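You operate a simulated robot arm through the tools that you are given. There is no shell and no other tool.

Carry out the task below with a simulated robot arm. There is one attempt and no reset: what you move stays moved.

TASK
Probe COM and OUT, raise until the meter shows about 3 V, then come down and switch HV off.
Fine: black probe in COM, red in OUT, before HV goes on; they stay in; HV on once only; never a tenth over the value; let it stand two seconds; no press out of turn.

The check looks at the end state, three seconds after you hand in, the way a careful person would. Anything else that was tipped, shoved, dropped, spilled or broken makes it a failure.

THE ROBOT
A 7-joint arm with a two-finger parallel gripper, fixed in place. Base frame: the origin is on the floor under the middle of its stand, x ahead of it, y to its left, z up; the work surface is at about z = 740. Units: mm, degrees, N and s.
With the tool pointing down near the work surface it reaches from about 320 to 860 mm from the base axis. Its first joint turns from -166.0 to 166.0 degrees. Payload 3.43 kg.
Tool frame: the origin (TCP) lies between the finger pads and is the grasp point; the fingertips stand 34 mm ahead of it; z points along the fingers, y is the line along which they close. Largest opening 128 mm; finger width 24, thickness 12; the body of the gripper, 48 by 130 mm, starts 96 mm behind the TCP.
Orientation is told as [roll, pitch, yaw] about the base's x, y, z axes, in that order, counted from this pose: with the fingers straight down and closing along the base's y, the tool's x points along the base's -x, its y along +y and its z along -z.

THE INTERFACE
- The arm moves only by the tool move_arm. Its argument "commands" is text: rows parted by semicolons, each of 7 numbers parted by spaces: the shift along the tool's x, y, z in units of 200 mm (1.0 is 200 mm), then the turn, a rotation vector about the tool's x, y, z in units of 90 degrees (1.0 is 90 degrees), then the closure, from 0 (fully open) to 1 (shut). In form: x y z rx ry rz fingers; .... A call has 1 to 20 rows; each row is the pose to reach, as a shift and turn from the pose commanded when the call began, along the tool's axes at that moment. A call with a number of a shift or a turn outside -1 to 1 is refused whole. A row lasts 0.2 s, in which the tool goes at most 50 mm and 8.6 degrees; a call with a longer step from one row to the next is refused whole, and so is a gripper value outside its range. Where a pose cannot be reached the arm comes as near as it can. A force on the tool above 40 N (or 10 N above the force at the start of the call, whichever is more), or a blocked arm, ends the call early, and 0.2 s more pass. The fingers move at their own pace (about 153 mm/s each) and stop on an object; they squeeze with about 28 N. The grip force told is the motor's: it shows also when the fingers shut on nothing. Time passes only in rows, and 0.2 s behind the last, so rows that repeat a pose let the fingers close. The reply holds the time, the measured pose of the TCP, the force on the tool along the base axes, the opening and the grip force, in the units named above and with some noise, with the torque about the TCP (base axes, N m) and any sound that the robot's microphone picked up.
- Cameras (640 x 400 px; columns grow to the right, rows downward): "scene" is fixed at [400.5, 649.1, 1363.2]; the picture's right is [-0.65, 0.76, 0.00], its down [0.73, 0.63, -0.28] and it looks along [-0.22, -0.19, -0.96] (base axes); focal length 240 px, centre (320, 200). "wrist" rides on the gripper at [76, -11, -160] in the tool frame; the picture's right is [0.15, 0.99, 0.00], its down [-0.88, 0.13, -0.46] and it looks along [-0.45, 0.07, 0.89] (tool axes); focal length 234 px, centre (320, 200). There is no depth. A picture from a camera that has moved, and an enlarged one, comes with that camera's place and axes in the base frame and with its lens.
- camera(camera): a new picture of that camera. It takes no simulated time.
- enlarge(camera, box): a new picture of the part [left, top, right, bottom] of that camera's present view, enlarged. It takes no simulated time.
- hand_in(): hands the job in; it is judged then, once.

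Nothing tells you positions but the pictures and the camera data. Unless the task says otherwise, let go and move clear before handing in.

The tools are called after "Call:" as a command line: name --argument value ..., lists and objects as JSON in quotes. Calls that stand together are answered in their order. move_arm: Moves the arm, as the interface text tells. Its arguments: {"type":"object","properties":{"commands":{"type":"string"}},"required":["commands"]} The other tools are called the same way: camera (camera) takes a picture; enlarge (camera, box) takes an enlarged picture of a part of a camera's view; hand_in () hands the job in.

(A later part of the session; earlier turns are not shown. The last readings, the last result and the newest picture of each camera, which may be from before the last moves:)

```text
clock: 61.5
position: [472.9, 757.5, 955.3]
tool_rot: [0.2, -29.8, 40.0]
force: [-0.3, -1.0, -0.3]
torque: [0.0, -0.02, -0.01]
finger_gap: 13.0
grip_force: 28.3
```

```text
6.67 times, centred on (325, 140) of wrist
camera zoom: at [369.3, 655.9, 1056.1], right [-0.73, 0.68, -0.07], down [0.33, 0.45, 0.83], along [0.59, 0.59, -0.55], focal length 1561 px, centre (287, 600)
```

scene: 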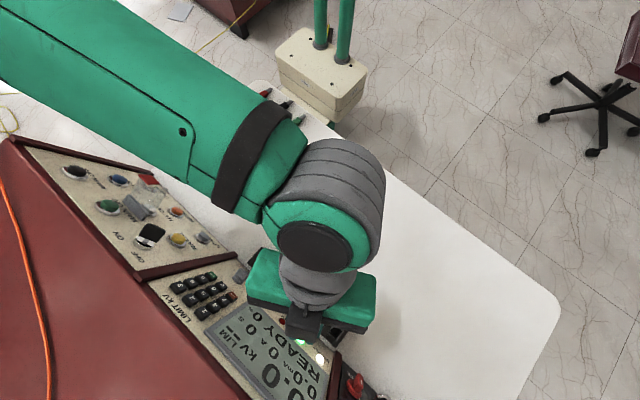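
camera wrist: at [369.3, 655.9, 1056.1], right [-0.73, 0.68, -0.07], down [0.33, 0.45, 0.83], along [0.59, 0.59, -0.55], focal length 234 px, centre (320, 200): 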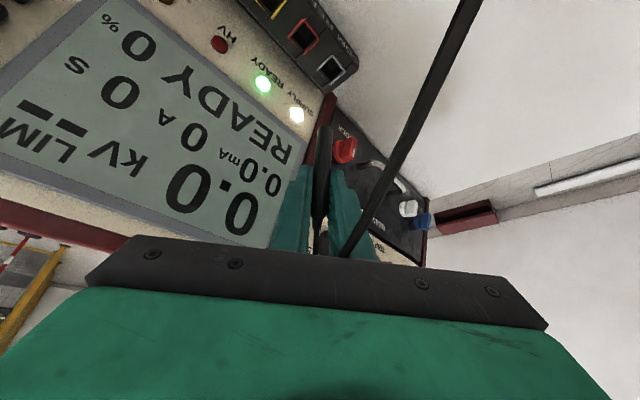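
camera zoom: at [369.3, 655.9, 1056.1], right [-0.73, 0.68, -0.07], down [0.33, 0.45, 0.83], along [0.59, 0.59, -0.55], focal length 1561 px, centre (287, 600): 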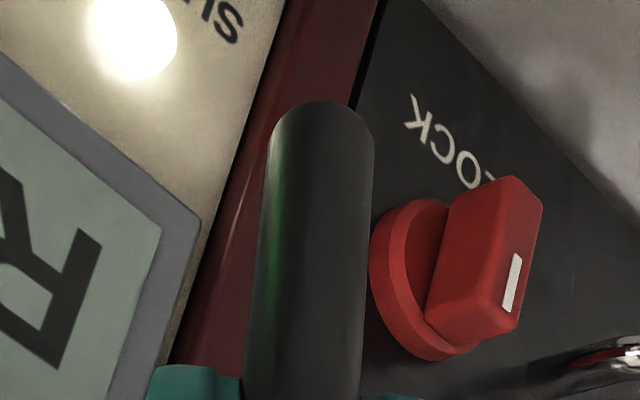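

The probe end is within a few mm of the COM axis. I'm lowering to just above the well (end ≈12 mm over the frame) with a small correction, then re-measuring.

Call:
move_arm --commands "0.045 0.0073 0.083 0 0 0 1; 0.09 0.0073 0.167 0 0 0 1; 0.136 0.0073 0.25 0 0 0 1; 0.181 0.0073 0.334 0 0 0 1; 0.2267 0.0073 0.4175 0 0 0 1; 0.2267 0.0073 0.4175 0 0 0 1"

Call:
enlarge --camera "wrist" --box '[270, 70, 370, 170]'

Call:
camera --camera "wrist"

```text
clock: 62.9
position: [473.1, 760.2, 859.5]
tool_rot: [0.0, -29.7, 40.0]
force: [0.3, 0.0, -0.3]
torque: [-0.01, 0.03, 0.0]
finger_gap: 13.3
grip_force: 28.1
```

```text
4.00 times, centred on (320, 120) of wrist
camera zoom: at [369.1, 658.2, 960.2], right [-0.73, 0.68, -0.07], down [0.33, 0.45, 0.83], along [0.59, 0.59, -0.55], focal length 937 px, centre (320, 520)
```

zoom: 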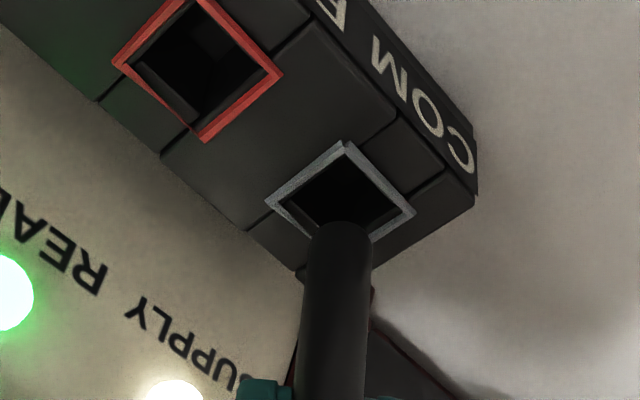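

```text
taken
camera wrist: at [369.1, 658.2, 960.2], right [-0.73, 0.68, -0.07], down [0.33, 0.45, 0.83], along [0.59, 0.59, -0.55], focal length 234 px, centre (320, 200)
```

wrist: 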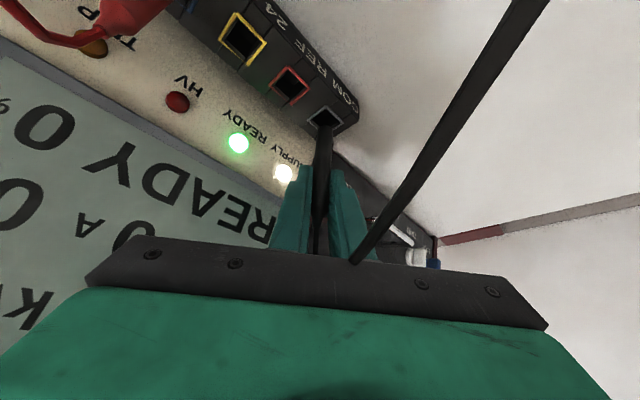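

The probe end is lined up with the COM frame to under 1 mm. Lowering 22 mm into the frame.

Call:
move_arm --commands "0.014 -0.003 0.024 0 0 0 1; 0.027 -0.003 0.048 0 0 0 1; 0.041 -0.003 0.072 0 0 0 1; 0.0547 -0.003 0.0955 0 0 0 1; 0.0547 -0.003 0.0955 0 0 0 1"

Call:
enlarge --camera "wrist" --box '[270, 70, 370, 170]'

```text
clock: 64.1
position: [472.5, 759.7, 836.4]
tool_rot: [0.1, -29.7, 40.0]
force: [-0.1, 0.0, -0.2]
torque: [-0.05, -0.03, -0.01]
finger_gap: 13.1
grip_force: 27.9
```

```text
4.00 times, centred on (320, 120) of wrist
camera zoom: at [369.3, 657.5, 937.5], right [-0.73, 0.68, -0.07], down [0.33, 0.45, 0.83], along [0.59, 0.59, -0.55], focal length 937 px, centre (320, 520)
```

zoom: 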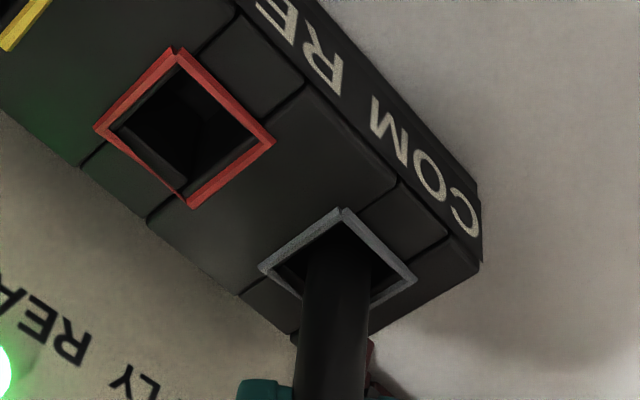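

It is entering cleanly. Lowering the last 14 mm gently.

Call:
move_arm --commands "0.011 0 0.02 0 0 0 1; 0.02 0 0.036 0 0 0 1; 0.028 0 0.048 0 0 0 1; 0.0335 0 0.0585 0 0 0 1; 0.0335 0 0.0585 0 0 0 1"

Call:
enlarge --camera "wrist" --box '[270, 70, 370, 170]'

```text
clock: 65.3
position: [474.3, 760.0, 824.1]
tool_rot: [0.1, -29.7, 40.0]
force: [0.2, -0.3, -0.5]
torque: [0.0, 0.01, -0.03]
finger_gap: 13.3
grip_force: 28.0
```

```text
4.00 times, centred on (320, 120) of wrist
camera zoom: at [369.7, 657.7, 924.7], right [-0.73, 0.68, -0.07], down [0.33, 0.45, 0.83], along [0.59, 0.59, -0.55], focal length 937 px, centre (320, 520)
```

zoom: 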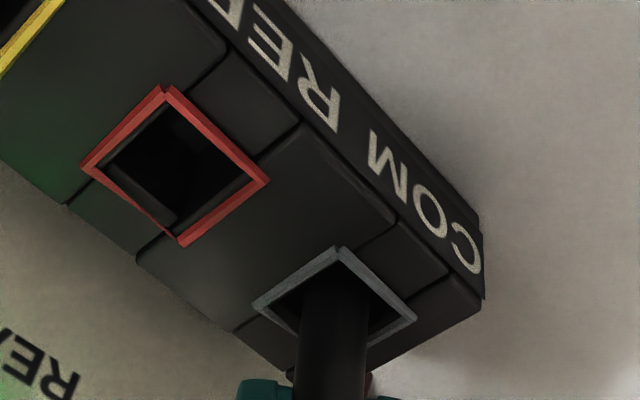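

Call:
move_arm --commands "0.0025 0 0.0043 0 0 0 1; 0.004 0 0.007 0 0 0 1; 0.005 0 0.0087 0 0 0 1; 0.005 0 0.0087 0 0 0 1"

```text
clock: 66.3
position: [474.1, 759.0, 823.1]
tool_rot: [0.0, -29.7, 40.0]
force: [-0.2, -0.7, 1.3]
torque: [0.02, 0.0, 0.0]
finger_gap: 13.5
grip_force: 27.9
```

Call:
move_arm --commands "0.0025 0 0.0043 0 0 0 1; 0.0025 0 0.0043 0 0 0 1; 0.0025 0 0.0043 0 0 0 1"

```text
clock: 67.1
position: [473.0, 758.3, 822.8]
tool_rot: [0.2, -29.9, 40.1]
force: [-0.4, 0.3, 12.6]
torque: [-0.01, 0.0, 0.01]
finger_gap: 13.5
grip_force: 27.8
```

Contact at 12.6 N: the black probe is seated in COM. I'm easing off, opening just to 26 mm, and raising straight up.

Call:
move_arm --commands "-0.0025 0 -0.0043 0 0 0 1; -0.0025 0 -0.0043 0 0 0 0.88; -0.0025 0 -0.0043 0 0 0 0.8; -0.0025 0 -0.0043 0 0 0 0.8; -0.0025 0 -0.0043 0 0 0 0.8"

Call:
camera --camera "wrist"

Call:
enlarge --camera "wrist" --box '[260, 70, 400, 260]'

```text
clock: 68.3
position: [474.0, 758.3, 821.3]
tool_rot: [0.0, -29.6, 40.0]
force: [-0.2, 0.1, 0.3]
torque: [0.03, -0.03, 0.03]
finger_gap: 25.4
grip_force: 0.1
```

```text
taken
camera wrist: at [370.3, 657.7, 922.8], right [-0.73, 0.68, -0.07], down [0.33, 0.45, 0.83], along [0.59, 0.59, -0.55], focal length 234 px, centre (320, 200)
```

wrist: 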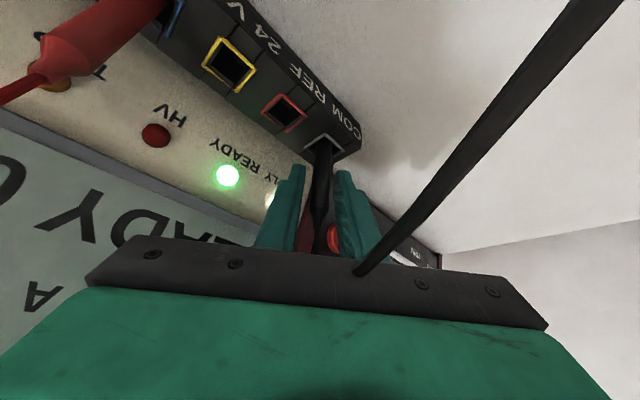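

```text
2.11 times, centred on (330, 165) of wrist
camera zoom: at [370.3, 657.7, 922.8], right [-0.73, 0.68, -0.07], down [0.33, 0.45, 0.83], along [0.59, 0.59, -0.55], focal length 493 px, centre (299, 274)
```

zoom: 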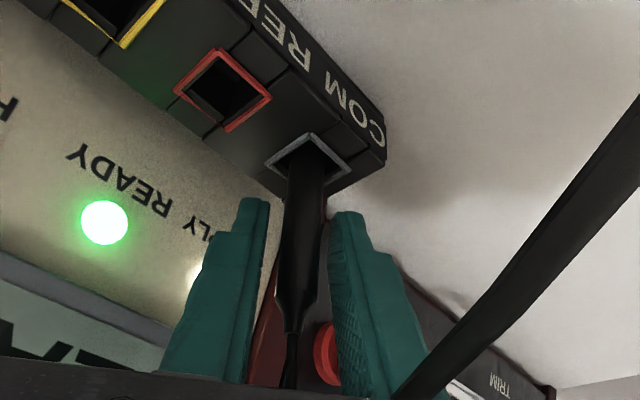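

Black is standing in COM. Raising straight up, then I'll check both probes from the scene camera.

Call:
move_arm --commands "-0.03 0 -0.052 0 0 0 0.8; -0.075 0 -0.13 0 0 0 0.8; -0.137 0 -0.239 0 0 0 0.8; -0.199 0 -0.347 0 0 0 0.8; -0.261 0 -0.456 0 0 0 0.8; -0.323 0 -0.564 0 0 0 0.8; -0.348 0 -0.608 0 0 0 0.8; -0.348 0 -0.608 0 0 0 0.8"

Call:
camera --camera "wrist"

Call:
camera --camera "scene"

```text
clock: 70.1
position: [474.8, 760.1, 960.8]
tool_rot: [0.1, -29.7, 40.0]
force: [0.5, 0.4, 0.0]
torque: [0.0, -0.01, -0.04]
finger_gap: 25.7
grip_force: 0.1
```

```text
taken
camera wrist: at [370.4, 658.8, 1062.2], right [-0.73, 0.68, -0.07], down [0.33, 0.45, 0.83], along [0.59, 0.59, -0.55], focal length 234 px, centre (320, 200)
```

wrist: 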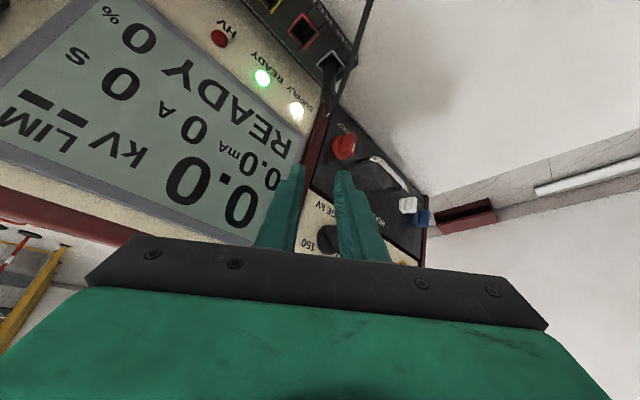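

```text
taken
```

scene: 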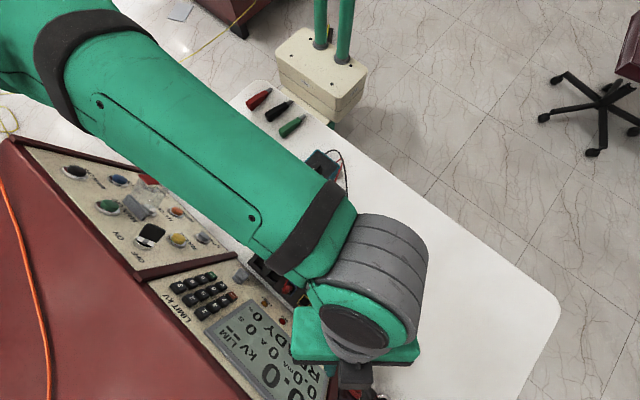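

Both probes are in place as far as I can see. I'm backing off toward the middle with yaw back to 0, then I'll check from the scene camera.

Call:
move_arm --commands "0.084 -0.045 -0.081 0.031 0 0.055 0.8; 0.167 -0.091 -0.162 0.063 0 0.11 0.8; 0.251 -0.136 -0.242 0.094 0 0.165 0.8; 0.334 -0.181 -0.323 0.126 0 0.221 0.8; 0.418 -0.227 -0.404 0.157 0 0.276 0.8; 0.501 -0.272 -0.485 0.189 0 0.331 0.8; 0.585 -0.3175 -0.5655 0.22 0 0.386 0.8; 0.585 -0.3175 -0.5655 0.22 0 0.386 0.8"

Call:
camera --camera "scene"

```text
clock: 71.9
position: [394.0, 608.8, 1002.2]
tool_rot: [0.1, -29.6, 0.0]
force: [0.1, 0.4, 0.5]
torque: [0.04, -0.03, 0.0]
finger_gap: 25.7
grip_force: 0.1
```

```text
taken
```

scene: 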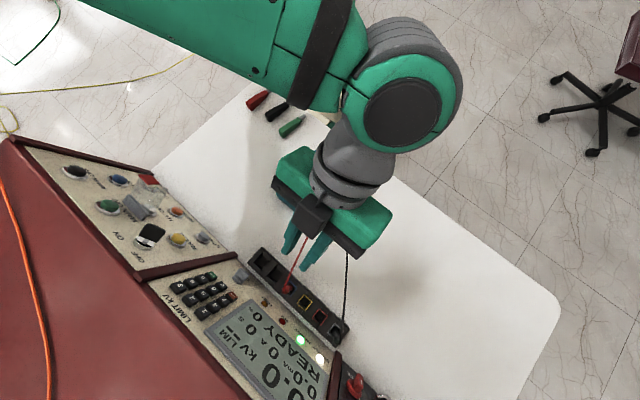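

Both probes are standing, black in the last well (COM). Moving toward the button panel.

Call:
move_arm --commands "0.046 -0.158 -0.027 0 0 0 0.8; 0.093 -0.317 -0.053 0 0 0 0.8; 0.139 -0.475 -0.08 0 0 0 0.9; 0.185 -0.633 -0.106 0 0 0 1; 0.232 -0.792 -0.133 0 0 0 1; 0.278 -0.95 -0.159 0 0 0 1; 0.278 -0.95 -0.159 0 0 0 1"

Call:
camera --camera "scene"

Call:
enlarge --camera "scene" --box '[240, 230, 360, 350]'

Call:
enlarge --camera "scene" --box '[260, 130, 360, 230]'

```text
clock: 73.5
position: [332.1, 417.9, 1002.4]
tool_rot: [0.1, -29.6, 0.0]
force: [-1.0, 0.2, 0.0]
torque: [0.01, 0.03, 0.0]
finger_gap: 0.3
grip_force: 28.0
```

```text
taken
```

scene: 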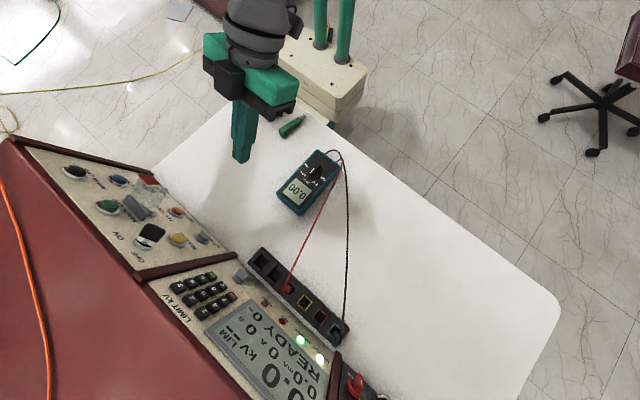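

```text
3.33 times, centred on (300, 290) of scene
camera zoom: at [400.5, 649.1, 1363.2], right [-0.65, 0.76, 0.0], down [0.73, 0.63, -0.28], along [-0.22, -0.19, -0.96], focal length 801 px, centre (387, -100)
```

zoom: 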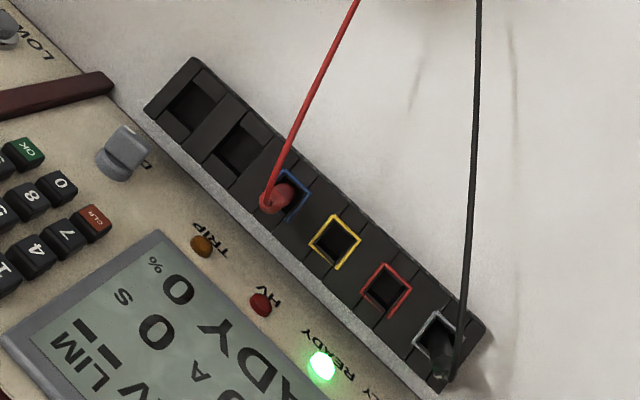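

```text
4.00 times, centred on (310, 180) of scene
camera zoom: at [400.5, 649.1, 1363.2], right [-0.65, 0.76, 0.0], down [0.73, 0.63, -0.28], along [-0.22, -0.19, -0.96], focal length 962 px, centre (360, 280)
```

zoom: 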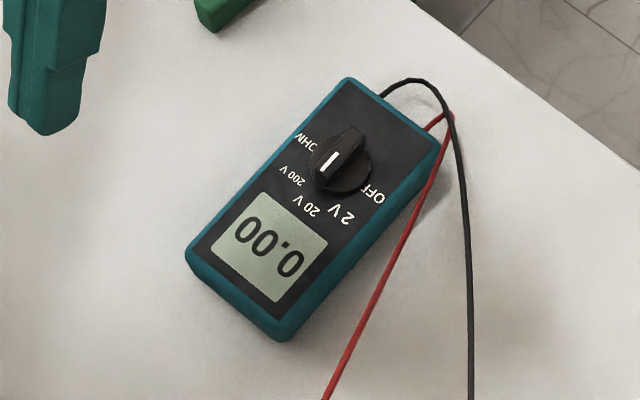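

Everything is plugged as required and the meter face (20 V range, 0.00) is now unobstructed. Next: bring the closed fingers horizontal in front of HV ON, staying below the open cover.

Call:
move_arm --commands "0 -0.074 0.086 0 -0.084 0 1; 0 -0.148 0.171 0 -0.168 0 1; 0 -0.221 0.257 0 -0.252 0 1; -0.001 -0.295 0.343 0 -0.336 0 1; -0.001 -0.369 0.429 0 -0.419 0 1; -0.001 -0.443 0.515 0 -0.503 0 1; -0.002 -0.516 0.6 0 -0.587 0 1; -0.002 -0.59 0.686 0 -0.671 0 1; -0.002 -0.59 0.686 0 -0.671 0 1"

Call:
camera --camera "wrist"

Call:
camera --camera "scene"

```text
clock: 75.5
position: [382.1, 333.1, 913.5]
tool_rot: [0.2, -74.5, -0.3]
force: [0.6, 0.9, 0.9]
torque: [0.01, -0.02, -0.01]
finger_gap: 0.1
grip_force: 28.1
out of reach, approached as far as the arm can: row 6, 7, 8, 9
```

```text
taken
camera wrist: at [207.3, 323.0, 882.9], right [-0.04, 0.99, -0.14], down [-0.2, 0.13, 0.97], along [0.98, 0.06, 0.19], focal length 234 px, centre (320, 200)
```

wrist: 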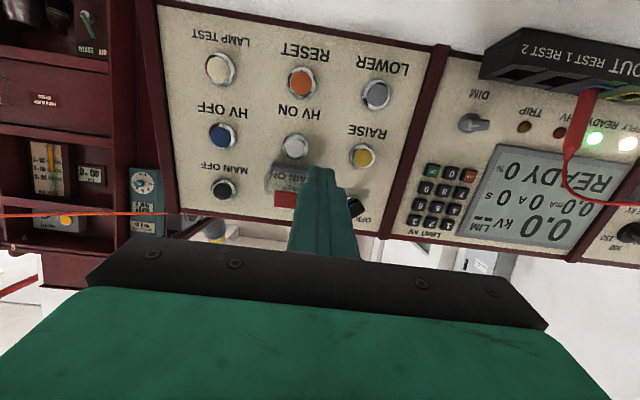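

```text
taken
```

scene: 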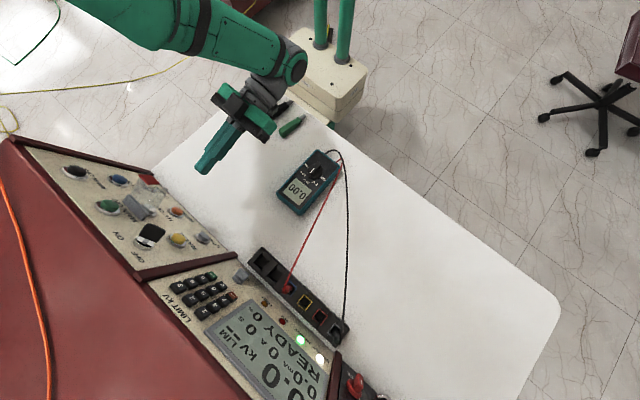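

The wrist stops at about 74° of tilt here (joint limit), so I need to see how much room there is under the cover. Enlarging the cover and HV ON from this low viewpoint.

Call:
enlarge --camera "wrist" --box '[250, 110, 350, 220]'

Call:
enlarge --camera "scene" --box '[80, 160, 200, 260]'

```text
3.64 times, centred on (300, 165) of wrist
camera zoom: at [207.3, 323.0, 882.9], right [-0.04, 0.99, -0.14], down [-0.2, 0.13, 0.97], along [0.98, 0.06, 0.19], focal length 852 px, centre (393, 327)
```

zoom: 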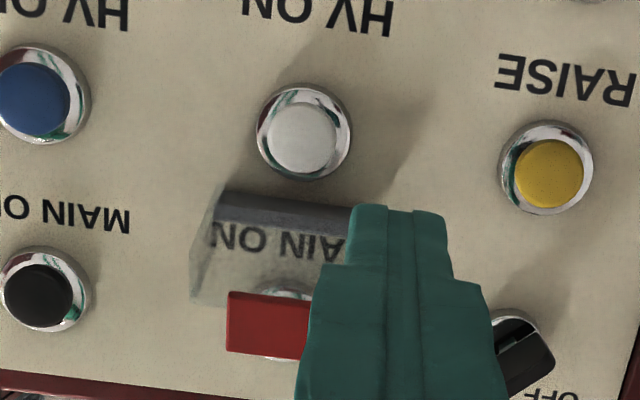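

```text
4.00 times, centred on (140, 210) of scene
camera zoom: at [400.5, 649.1, 1363.2], right [-0.65, 0.76, 0.0], down [0.73, 0.63, -0.28], along [-0.22, -0.19, -0.96], focal length 962 px, centre (1040, 160)
```

zoom: 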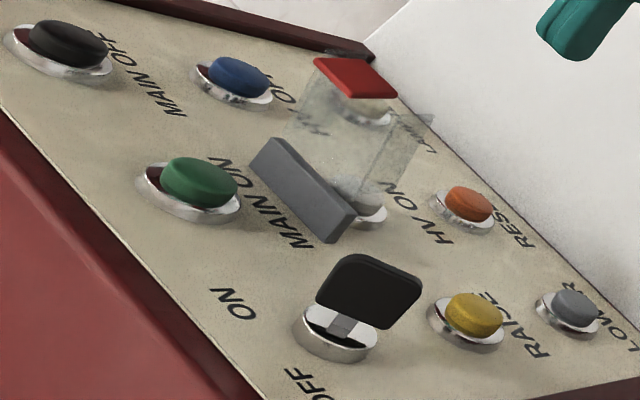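

There's about 10–20 mm of room between a finger at 74° tilt and the cover, so this tilt works (it is also almost square to the panel). I'm moving to a point about 30 mm in front of HV ON.

Call:
move_arm --commands "0 -0.16 0 0 0 0 1; -0.012 -0.16 0.114 0 0 0 1; -0.023 -0.16 0.227 0 0 0 1; -0.035 -0.16 0.341 0 0 0 1; -0.046 -0.16 0.4547 0 0 0 1; -0.046 -0.16 0.4547 0 0 0 1"

Call:
camera --camera "wrist"

Call:
enlarge --camera "scene" --box '[80, 160, 200, 260]'

Call:
enlarge --camera "scene" --box '[260, 130, 360, 230]'

```text
clock: 76.9
position: [473.2, 300.7, 897.8]
tool_rot: [0.0, -74.3, -0.2]
force: [0.5, -0.3, 0.0]
torque: [0.0, 0.0, 0.0]
finger_gap: 0.0
grip_force: 27.9
out of reach, approached as far as the arm can: row 1, 2, 3
```

```text
taken
camera wrist: at [298.5, 292.0, 867.9], right [-0.04, 0.99, -0.14], down [-0.2, 0.13, 0.97], along [0.98, 0.06, 0.19], focal length 234 px, centre (320, 200)
```

wrist: 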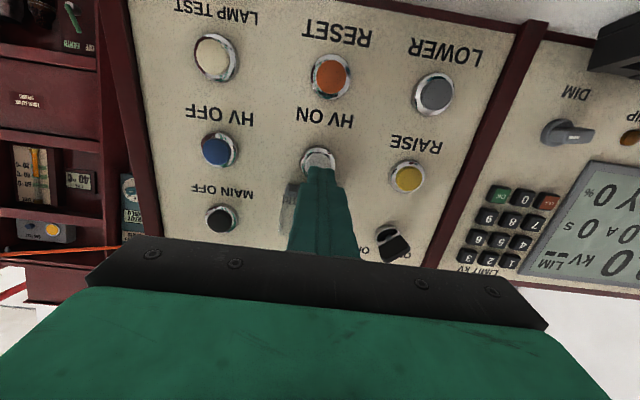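

```text
4.00 times, centred on (140, 210) of scene
camera zoom: at [400.5, 649.1, 1363.2], right [-0.65, 0.76, 0.0], down [0.73, 0.63, -0.28], along [-0.22, -0.19, -0.96], focal length 962 px, centre (1040, 160)
```

zoom: 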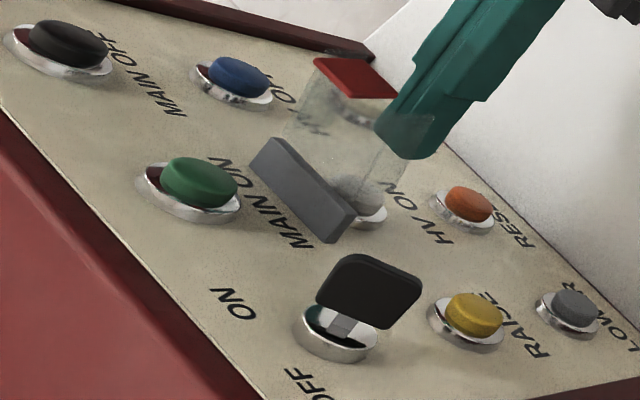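

```text
4.00 times, centred on (310, 180) of scene
camera zoom: at [400.5, 649.1, 1363.2], right [-0.65, 0.76, 0.0], down [0.73, 0.63, -0.28], along [-0.22, -0.19, -0.96], focal length 962 px, centre (360, 280)
```

zoom: 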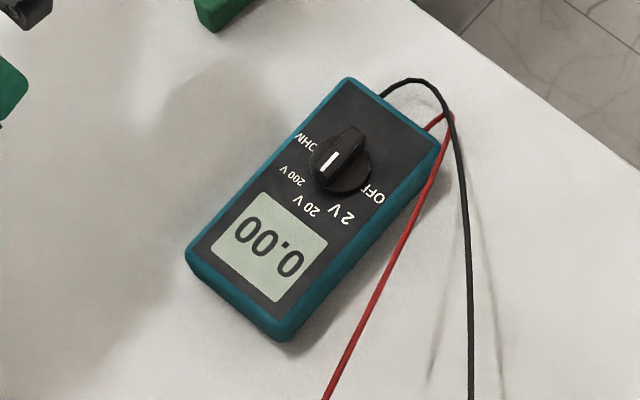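

Call:
enlarge --camera "wrist" --box '[260, 110, 380, 230]'

Call:
enlarge --camera "scene" --box '[130, 170, 190, 220]'

```text
3.33 times, centred on (320, 170) of wrist
camera zoom: at [298.5, 292.0, 867.9], right [-0.04, 0.99, -0.14], down [-0.2, 0.13, 0.97], along [0.98, 0.06, 0.19], focal length 781 px, centre (320, 300)
```

zoom: 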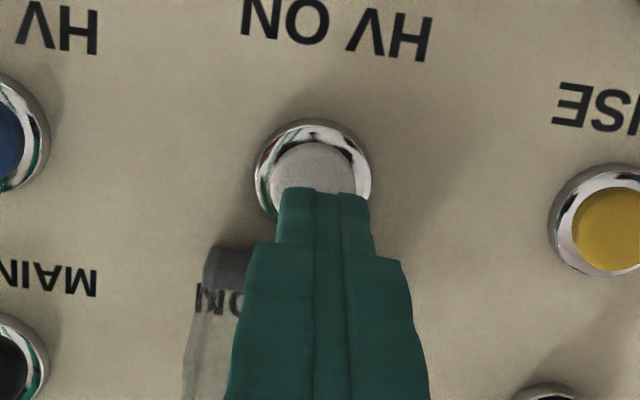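

```text
8.00 times, centred on (160, 195) of scene
camera zoom: at [400.5, 649.1, 1363.2], right [-0.65, 0.76, 0.0], down [0.73, 0.63, -0.28], along [-0.22, -0.19, -0.96], focal length 1923 px, centre (1600, 240)
```

zoom: 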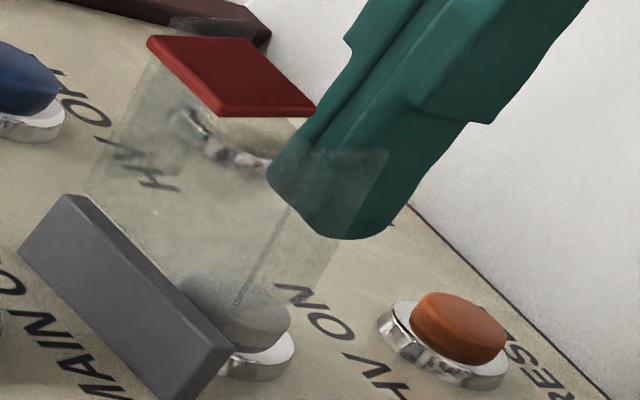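

The fingertip is squarely in front of HV ON, below the cover. I'm advancing 20 mm, then in small steps watching force and sound.

Call:
move_arm --commands "0 -0.007 0.03 0 0 0 1; 0 -0.007 0.06 0 0 0 1; 0 -0.007 0.09 0 0 0 1; 0 -0.007 0.1 0 0 0 1; 0 -0.007 0.1 0 0 0 1"

Call:
enlarge --camera "wrist" --box '[260, 110, 380, 230]'

Call:
enlarge --camera "scene" --box '[130, 170, 190, 220]'

```text
clock: 78.1
position: [491.8, 301.0, 892.7]
tool_rot: [0.1, -74.4, -0.1]
force: [-0.6, -0.2, -0.9]
torque: [-0.02, 0.03, 0.0]
finger_gap: 0.0
grip_force: 28.2
```

```text
3.33 times, centred on (320, 170) of wrist
camera zoom: at [316.0, 290.6, 862.7], right [-0.04, 0.99, -0.14], down [-0.2, 0.13, 0.97], along [0.98, 0.06, 0.19], focal length 781 px, centre (320, 300)
```

zoom: 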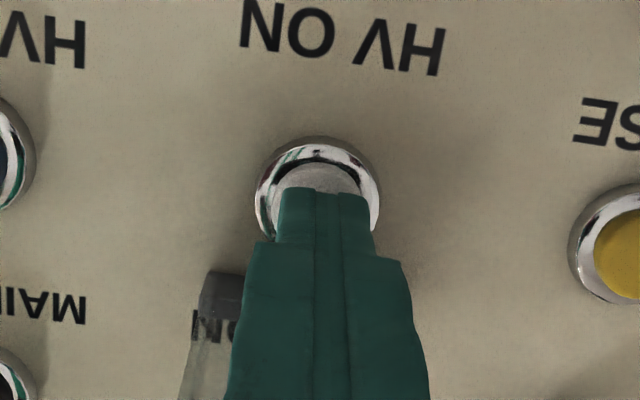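

```text
8.00 times, centred on (160, 195) of scene
camera zoom: at [400.5, 649.1, 1363.2], right [-0.65, 0.76, 0.0], down [0.73, 0.63, -0.28], along [-0.22, -0.19, -0.96], focal length 1923 px, centre (1600, 240)
```

zoom: 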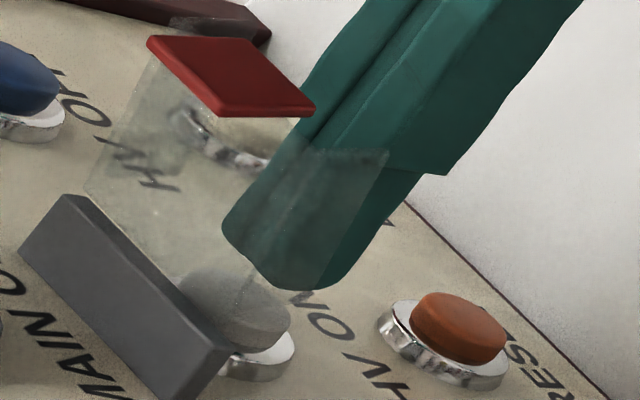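

Call:
move_arm --commands "0 0 0.015 0 0 0 1; 0 0 0.025 0 0 0 1; 0 0 0.035 0 0 0 1; 0 0 0.04 0 0 0 1; 0 0 0.04 0 0 0 1"

Call:
enlarge --camera "scene" --box '[130, 170, 190, 220]'

```text
clock: 79.3
position: [497.6, 301.1, 891.0]
tool_rot: [0.0, -74.3, -0.3]
force: [0.7, 0.4, 0.6]
torque: [0.04, 0.02, 0.04]
finger_gap: 0.2
grip_force: 28.2
```

```text
8.00 times, centred on (160, 195) of scene
camera zoom: at [400.5, 649.1, 1363.2], right [-0.65, 0.76, 0.0], down [0.73, 0.63, -0.28], along [-0.22, -0.19, -0.96], focal length 1923 px, centre (1600, 240)
```

zoom: 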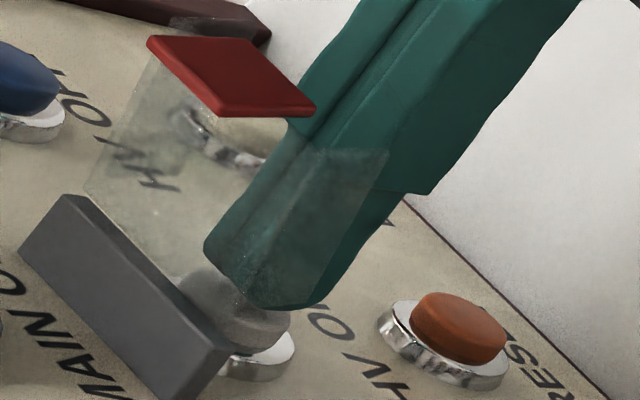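

Call:
move_arm --commands "0 0 0.006 0 0 0 1; 0 0 0.012 0 0 0 1; 0 0 0.018 0 0 0 1; 0 0 0.018 0 0 0 1"

Call:
enlarge --camera "scene" --box '[130, 170, 190, 220]'

```text
clock: 80.3
position: [500.5, 300.9, 889.5]
tool_rot: [0.1, -74.3, -0.2]
force: [-0.4, -0.2, 0.4]
torque: [0.01, 0.02, 0.03]
finger_gap: 0.2
grip_force: 28.0
```

```text
8.00 times, centred on (160, 195) of scene
camera zoom: at [400.5, 649.1, 1363.2], right [-0.65, 0.76, 0.0], down [0.73, 0.63, -0.28], along [-0.22, -0.19, -0.96], focal length 1923 px, centre (1600, 240)
```

zoom: 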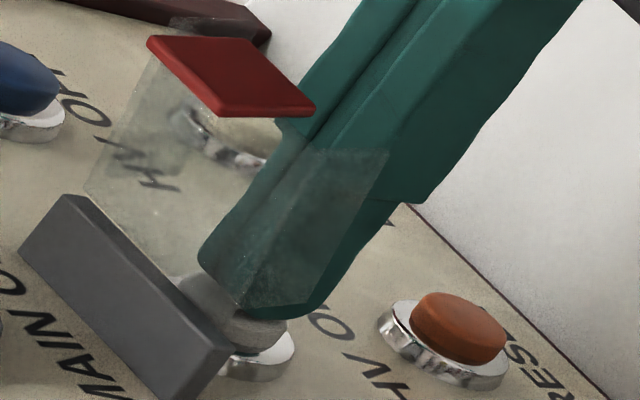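

Call:
move_arm --commands "0 0 0.005 0 0 0 1; 0 0 0.01 0 0 0 1; 0 0 0.01 0 0 0 1"

Call:
enlarge --camera "scene" --box '[220, 280, 370, 400]'

```text
clock: 81.1
position: [502.3, 300.6, 889.9]
tool_rot: [0.2, -74.3, -0.3]
force: [-2.1, 0.4, 1.4]
torque: [-0.04, -0.07, 0.03]
finger_gap: 0.2
grip_force: 27.4
heard: click
```

```text
3.33 times, centred on (295, 340) of scene
camera zoom: at [400.5, 649.1, 1363.2], right [-0.65, 0.76, 0.0], down [0.73, 0.63, -0.28], along [-0.22, -0.19, -0.96], focal length 801 px, centre (403, -267)
```

zoom: 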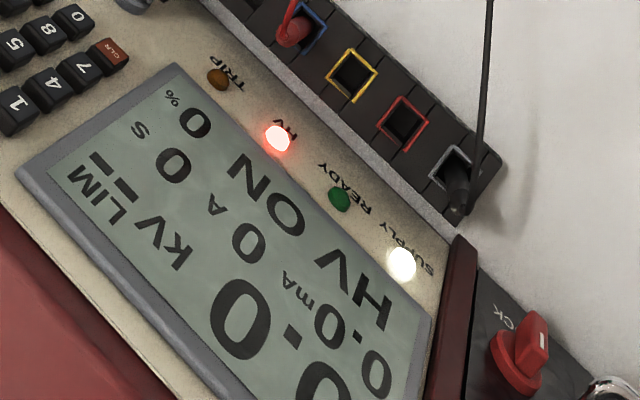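

Click heard, the HV lamp is lit and the display reads HV ON. I'm retracting straight back at once.

Call:
move_arm --commands "0 0 -0.1 0 0 0 1; 0 0 -0.25 0 0 0 1; 0 0 -0.4 0 0 0 1; 0 0 -0.5 0 0 0 1; 0 0 -0.5 0 0 0 1"

Call:
camera --camera "wrist"

Call:
camera --camera "scene"

Call:
enlarge --camera "scene" --box '[260, 130, 360, 230]'

```text
clock: 82.3
position: [410.7, 309.9, 923.8]
tool_rot: [0.0, -73.8, -0.3]
force: [0.2, -0.3, 0.3]
torque: [0.0, -0.02, 0.0]
finger_gap: 0.0
grip_force: 27.9
out of reach, approached as far as the arm can: row 3, 4, 5
```

```text
taken
camera wrist: at [235.6, 301.1, 894.3], right [-0.04, 0.99, -0.14], down [-0.19, 0.13, 0.97], along [0.98, 0.06, 0.19], focal length 234 px, centre (320, 200)
```

wrist: 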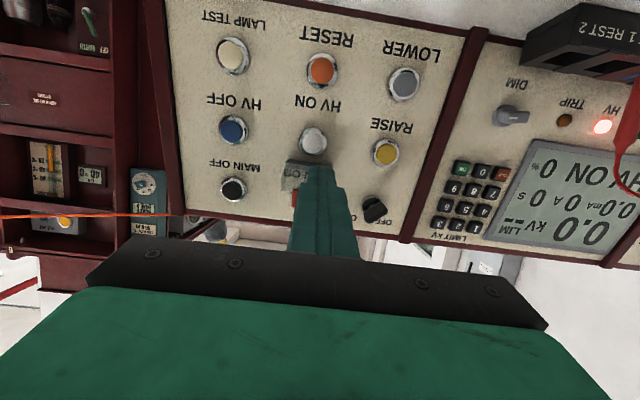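

```text
taken
```

scene: 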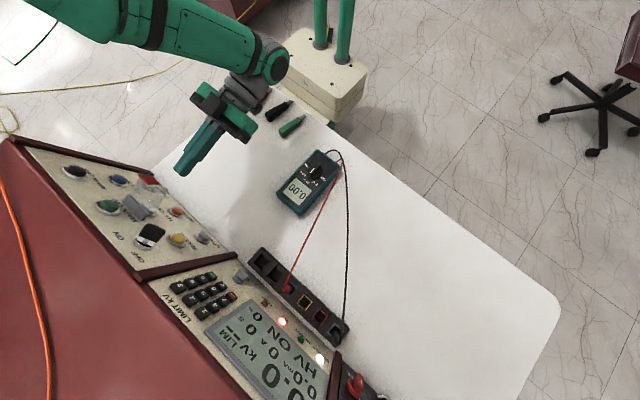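

```text
4.00 times, centred on (310, 180) of scene
camera zoom: at [400.5, 649.1, 1363.2], right [-0.65, 0.76, 0.0], down [0.73, 0.63, -0.28], along [-0.22, -0.19, -0.96], focal length 962 px, centre (360, 280)
```

zoom: 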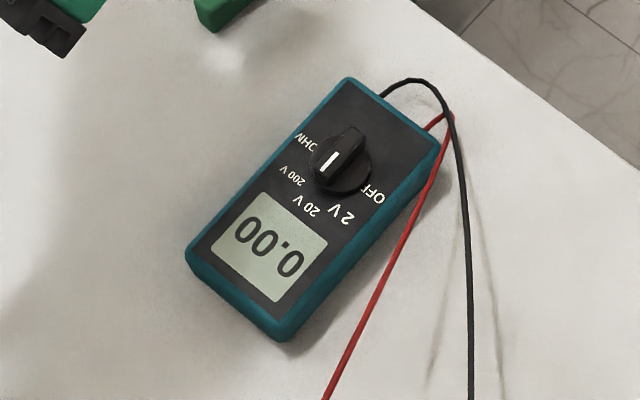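

HV is on, the cover is untouched and the meter reads 0.00. Moving sideways to RAISE (yellow), stopping about 30 mm in front.

Call:
move_arm --commands "0 0.144 0 0 0.02 0 1; 0 0.287 0 0 0.02 0 1; 0.005 0.4305 0.05 0 0.02 0 1; 0.01 0.4305 0.15 0 0.02 0 1; 0.014 0.4305 0.25 0 0.02 0 1; 0.017 0.4305 0.3355 0 0.02 0 1; 0.017 0.4305 0.3355 0 0.02 0 1"

Call:
camera --camera "wrist"

Call:
enlarge --camera "wrist" --box '[260, 110, 380, 230]'

Call:
camera --camera "scene"

```text
clock: 83.9
position: [473.9, 397.2, 902.7]
tool_rot: [0.1, -72.4, -0.3]
force: [-0.3, -0.6, -0.9]
torque: [0.0, 0.0, 0.05]
finger_gap: 0.0
grip_force: 27.7
```

```text
taken
camera wrist: at [299.0, 386.8, 878.0], right [-0.04, 0.99, -0.14], down [-0.17, 0.13, 0.98], along [0.98, 0.06, 0.16], focal length 234 px, centre (320, 200)
```

wrist: 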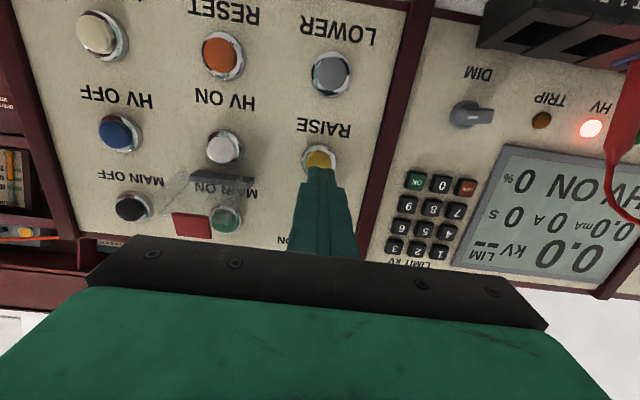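

```text
3.33 times, centred on (320, 170) of wrist
camera zoom: at [299.0, 386.8, 878.0], right [-0.04, 0.99, -0.14], down [-0.17, 0.13, 0.98], along [0.98, 0.06, 0.16], focal length 781 px, centre (320, 300)
```

zoom: 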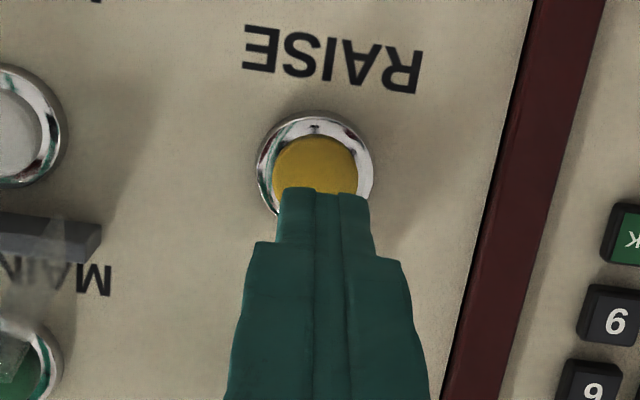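

```text
taken
```

scene: 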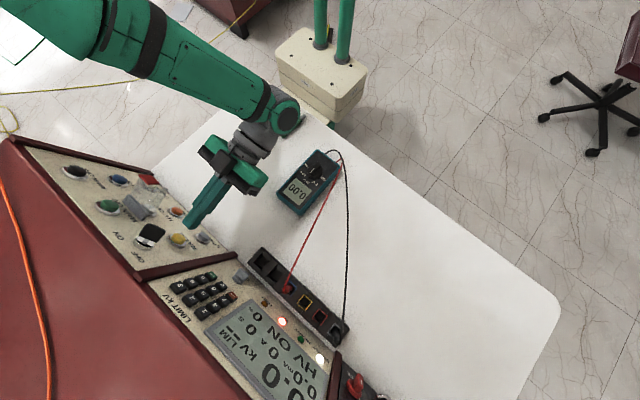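

Aligned with RAISE the same way. Advancing 25 mm to just short of contact.

Call:
move_arm --commands "0 -0.005 0.04 0 0 0 1; 0 -0.005 0.08 0 0 0 1; 0 -0.005 0.11 0 0 0 1; 0 -0.005 0.125 0 0 0 1; 0 -0.005 0.125 0 0 0 1"

Call:
enlarge --camera "scene" --box '[150, 190, 230, 260]'

Call:
enlarge --camera "wrist" --box '[260, 110, 380, 230]'

```text
clock: 85.1
position: [497.0, 395.4, 894.8]
tool_rot: [0.1, -72.5, -0.3]
force: [0.0, 0.4, 0.7]
torque: [0.01, -0.01, -0.01]
finger_gap: 0.0
grip_force: 27.8
```

```text
5.71 times, centred on (190, 225) of scene
camera zoom: at [400.5, 649.1, 1363.2], right [-0.65, 0.76, 0.0], down [0.73, 0.63, -0.28], along [-0.22, -0.19, -0.96], focal length 1374 px, centre (1063, 57)
```

zoom: 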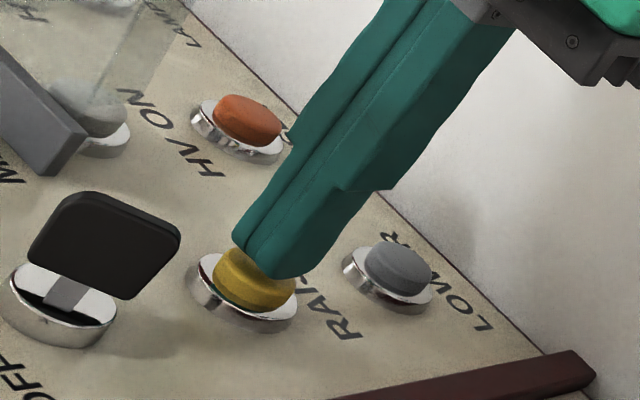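

```text
3.33 times, centred on (320, 170) of wrist
camera zoom: at [322.3, 385.3, 870.5], right [-0.04, 0.99, -0.14], down [-0.17, 0.13, 0.98], along [0.98, 0.06, 0.16], focal length 781 px, centre (320, 300)
```

zoom: 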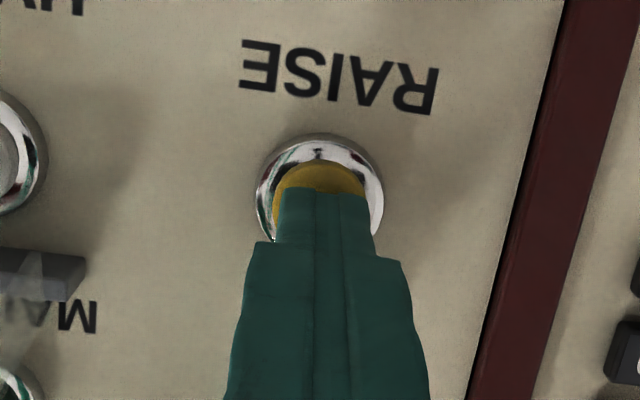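

Call:
move_arm --commands "0 0 0.008 0 0 0 1; 0 0 0.015 0 0 0 1; 0 0 0.015 0 0 0 1"

Call:
enlarge --camera "scene" --box '[150, 190, 230, 260]'

```text
clock: 85.9
position: [501.4, 394.1, 894.2]
tool_rot: [0.1, -72.6, -0.2]
force: [-0.6, -0.5, 0.2]
torque: [0.01, -0.02, 0.0]
finger_gap: 0.1
grip_force: 28.1
```

```text
5.71 times, centred on (190, 225) of scene
camera zoom: at [400.5, 649.1, 1363.2], right [-0.65, 0.76, 0.0], down [0.73, 0.63, -0.28], along [-0.22, -0.19, -0.96], focal length 1374 px, centre (1063, 57)
```

zoom: 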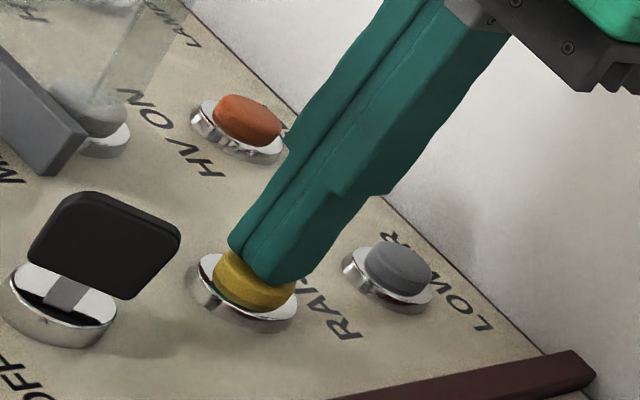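

Call:
move_arm --commands "0 0 0.005 0 0 0 1"

```text
clock: 86.3
position: [500.5, 395.9, 893.8]
tool_rot: [0.2, -72.5, -0.2]
force: [-1.0, -0.5, 1.3]
torque: [-0.01, 0.02, 0.01]
finger_gap: 0.1
grip_force: 27.6
```

Call:
move_arm --commands "0 0 0.004 0 0 0 1"

Call:
enlarge --camera "scene" --box '[260, 130, 360, 230]'

```text
clock: 86.7
position: [501.5, 394.4, 892.6]
tool_rot: [0.0, -72.4, -0.1]
force: [-0.5, 0.9, 1.2]
torque: [0.02, -0.02, 0.02]
finger_gap: 0.2
grip_force: 27.7
```

```text
4.00 times, centred on (310, 180) of scene
camera zoom: at [400.5, 649.1, 1363.2], right [-0.65, 0.76, 0.0], down [0.73, 0.63, -0.28], along [-0.22, -0.19, -0.96], focal length 962 px, centre (360, 280)
```

zoom: 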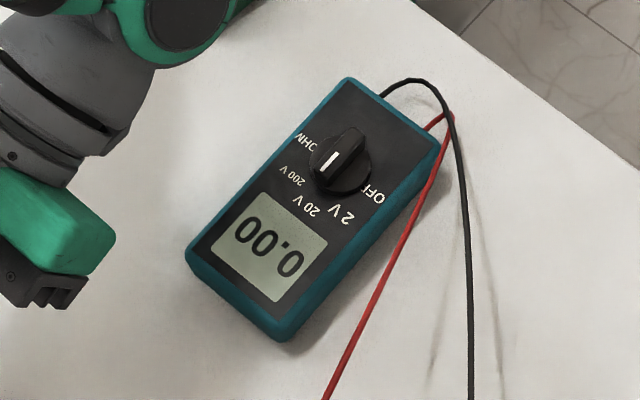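

Call:
move_arm --commands "0 0 0.004 0 0 0 1"

Call:
enlarge --camera "scene" --box '[260, 130, 360, 230]'

Call:
enlarge --camera "scene" --box '[220, 280, 370, 400]'

```text
clock: 87.1
position: [503.8, 395.3, 892.6]
tool_rot: [0.1, -72.5, -0.2]
force: [-1.4, -0.4, 1.9]
torque: [-0.04, -0.07, 0.01]
finger_gap: 0.0
grip_force: 28.6
heard: click
```

```text
4.00 times, centred on (310, 180) of scene
camera zoom: at [400.5, 649.1, 1363.2], right [-0.65, 0.76, 0.0], down [0.73, 0.63, -0.28], along [-0.22, -0.19, -0.96], focal length 962 px, centre (360, 280)
```

zoom: 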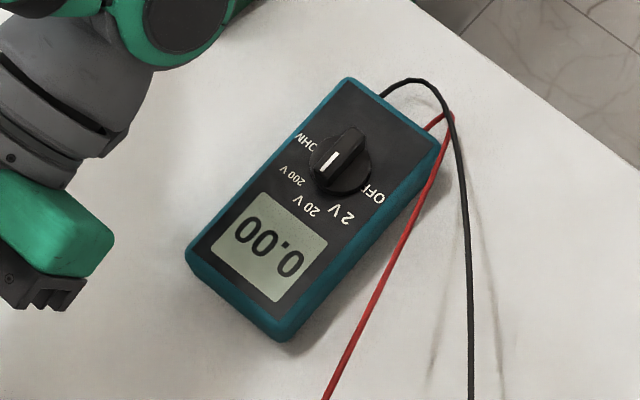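

```text
3.33 times, centred on (295, 340) of scene
camera zoom: at [400.5, 649.1, 1363.2], right [-0.65, 0.76, 0.0], down [0.73, 0.63, -0.28], along [-0.22, -0.19, -0.96], focal length 801 px, centre (403, -267)
```

zoom: 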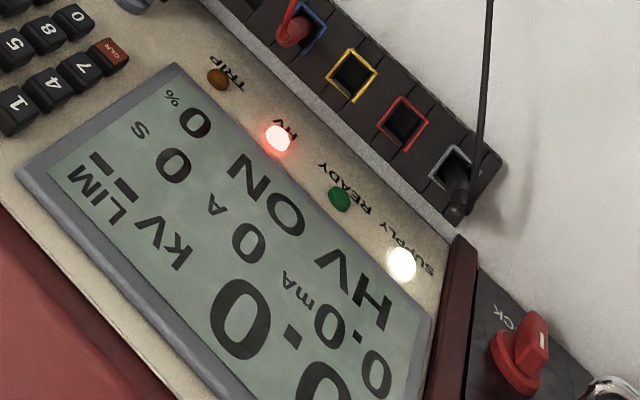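

Click on RAISE; the meter still shows 0.00. Holding briefly and reading again.

Call:
move_arm --commands "0 0 0 0 0 0 1"

Call:
enlarge --camera "scene" --box '[260, 130, 360, 230]'

Call:
enlarge --camera "scene" --box '[220, 280, 370, 400]'

```text
clock: 87.5
position: [501.0, 394.4, 893.4]
tool_rot: [0.0, -72.5, -0.2]
force: [-3.0, -0.2, 1.8]
torque: [0.0, -0.07, 0.0]
finger_gap: 0.1
grip_force: 28.3
```

```text
4.00 times, centred on (310, 180) of scene
camera zoom: at [400.5, 649.1, 1363.2], right [-0.65, 0.76, 0.0], down [0.73, 0.63, -0.28], along [-0.22, -0.19, -0.96], focal length 962 px, centre (360, 280)
```

zoom: 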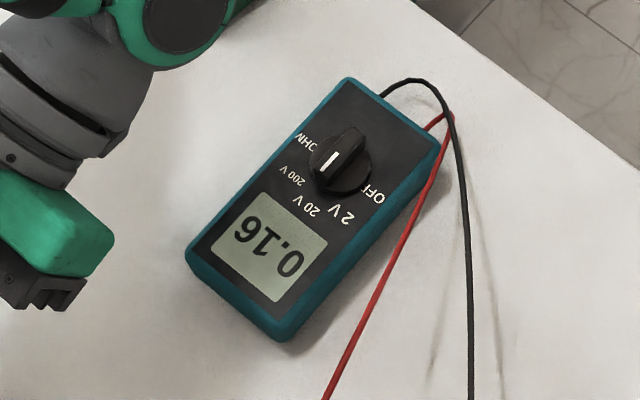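

```text
3.33 times, centred on (295, 340) of scene
camera zoom: at [400.5, 649.1, 1363.2], right [-0.65, 0.76, 0.0], down [0.73, 0.63, -0.28], along [-0.22, -0.19, -0.96], focal length 801 px, centre (403, -267)
```

zoom: 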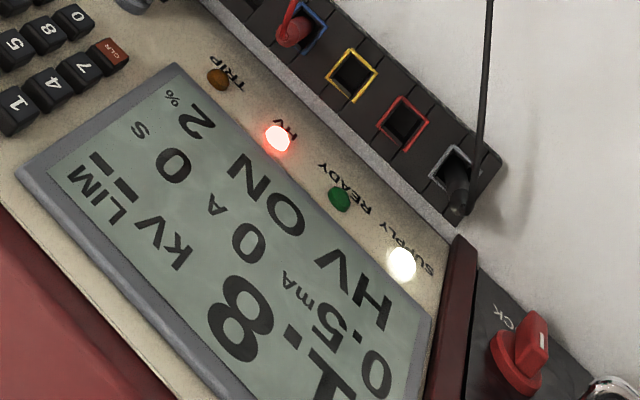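

The meter shows 0.16 V and the console 1.8 kV (2 %): it ramps while held, about 0.4 V/s. I'll hold 1.2 s and read again.

Call:
move_arm --commands "0 0 0 0 0 0 1; 0 0 0 0 0 0 1; 0 0 0 0 0 0 1; 0 0 0 0 0 0 1; 0 0 0 0 0 0 1"

Call:
enlarge --camera "scene" --box '[260, 130, 360, 230]'

Call:
enlarge --camera "scene" --box '[220, 280, 370, 400]'

```text
clock: 88.7
position: [503.5, 394.9, 893.2]
tool_rot: [0.0, -72.4, -0.2]
force: [-1.9, -1.0, 1.1]
torque: [-0.01, 0.02, 0.0]
finger_gap: 0.0
grip_force: 27.6
```

```text
4.00 times, centred on (310, 180) of scene
camera zoom: at [400.5, 649.1, 1363.2], right [-0.65, 0.76, 0.0], down [0.73, 0.63, -0.28], along [-0.22, -0.19, -0.96], focal length 962 px, centre (360, 280)
```

zoom: 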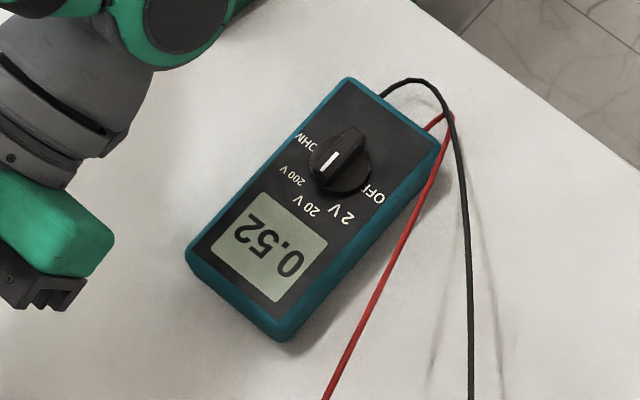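

```text
3.33 times, centred on (295, 340) of scene
camera zoom: at [400.5, 649.1, 1363.2], right [-0.65, 0.76, 0.0], down [0.73, 0.63, -0.28], along [-0.22, -0.19, -0.96], focal length 801 px, centre (403, -267)
```

zoom: 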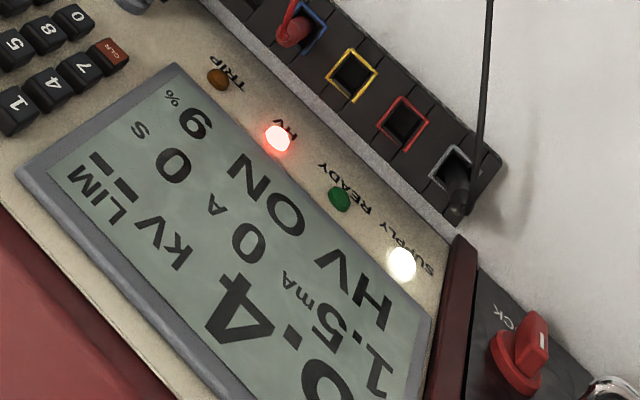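

Console shows 6.4 kV and the meter 0.52 V (it lags a little); rate ≈3.8 kV/s, i.e. about 0.38 V/s. Holding 2.2 s more.

Call:
move_arm --commands "0 0 0 0 0 0 1; 0 0 0 0 0 0 1; 0 0 0 0 0 0 1; 0 0 0 0 0 0 1; 0 0 0 0 0 0 1; 0 0 0 0 0 0 1; 0 0 0 0 0 0 1; 0 0 0 0 0 0 1; 0 0 0 0 0 0 1; 0 0 0 0 0 0 1"

Call:
enlarge --camera "scene" --box '[260, 130, 360, 230]'

Call:
enlarge --camera "scene" --box '[220, 280, 370, 400]'

```text
clock: 90.9
position: [503.6, 394.3, 892.1]
tool_rot: [0.1, -72.5, -0.2]
force: [-2.6, -0.4, -0.1]
torque: [0.01, -0.01, 0.01]
finger_gap: 0.0
grip_force: 28.1
```

```text
4.00 times, centred on (310, 180) of scene
camera zoom: at [400.5, 649.1, 1363.2], right [-0.65, 0.76, 0.0], down [0.73, 0.63, -0.28], along [-0.22, -0.19, -0.96], focal length 962 px, centre (360, 280)
```

zoom: 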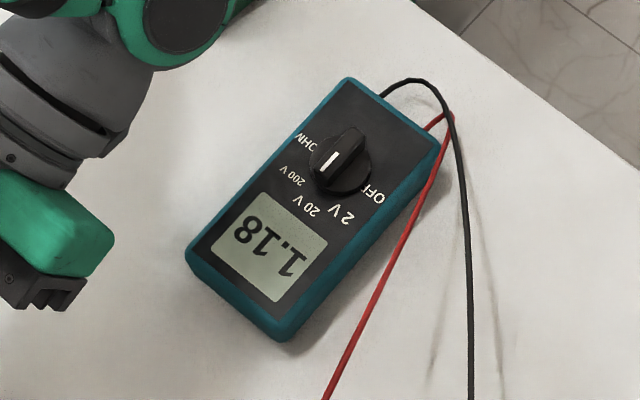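

```text
3.33 times, centred on (295, 340) of scene
camera zoom: at [400.5, 649.1, 1363.2], right [-0.65, 0.76, 0.0], down [0.73, 0.63, -0.28], along [-0.22, -0.19, -0.96], focal length 801 px, centre (403, -267)
```

zoom: 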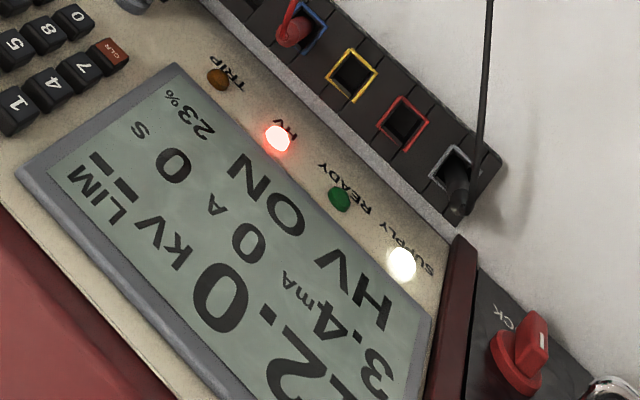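

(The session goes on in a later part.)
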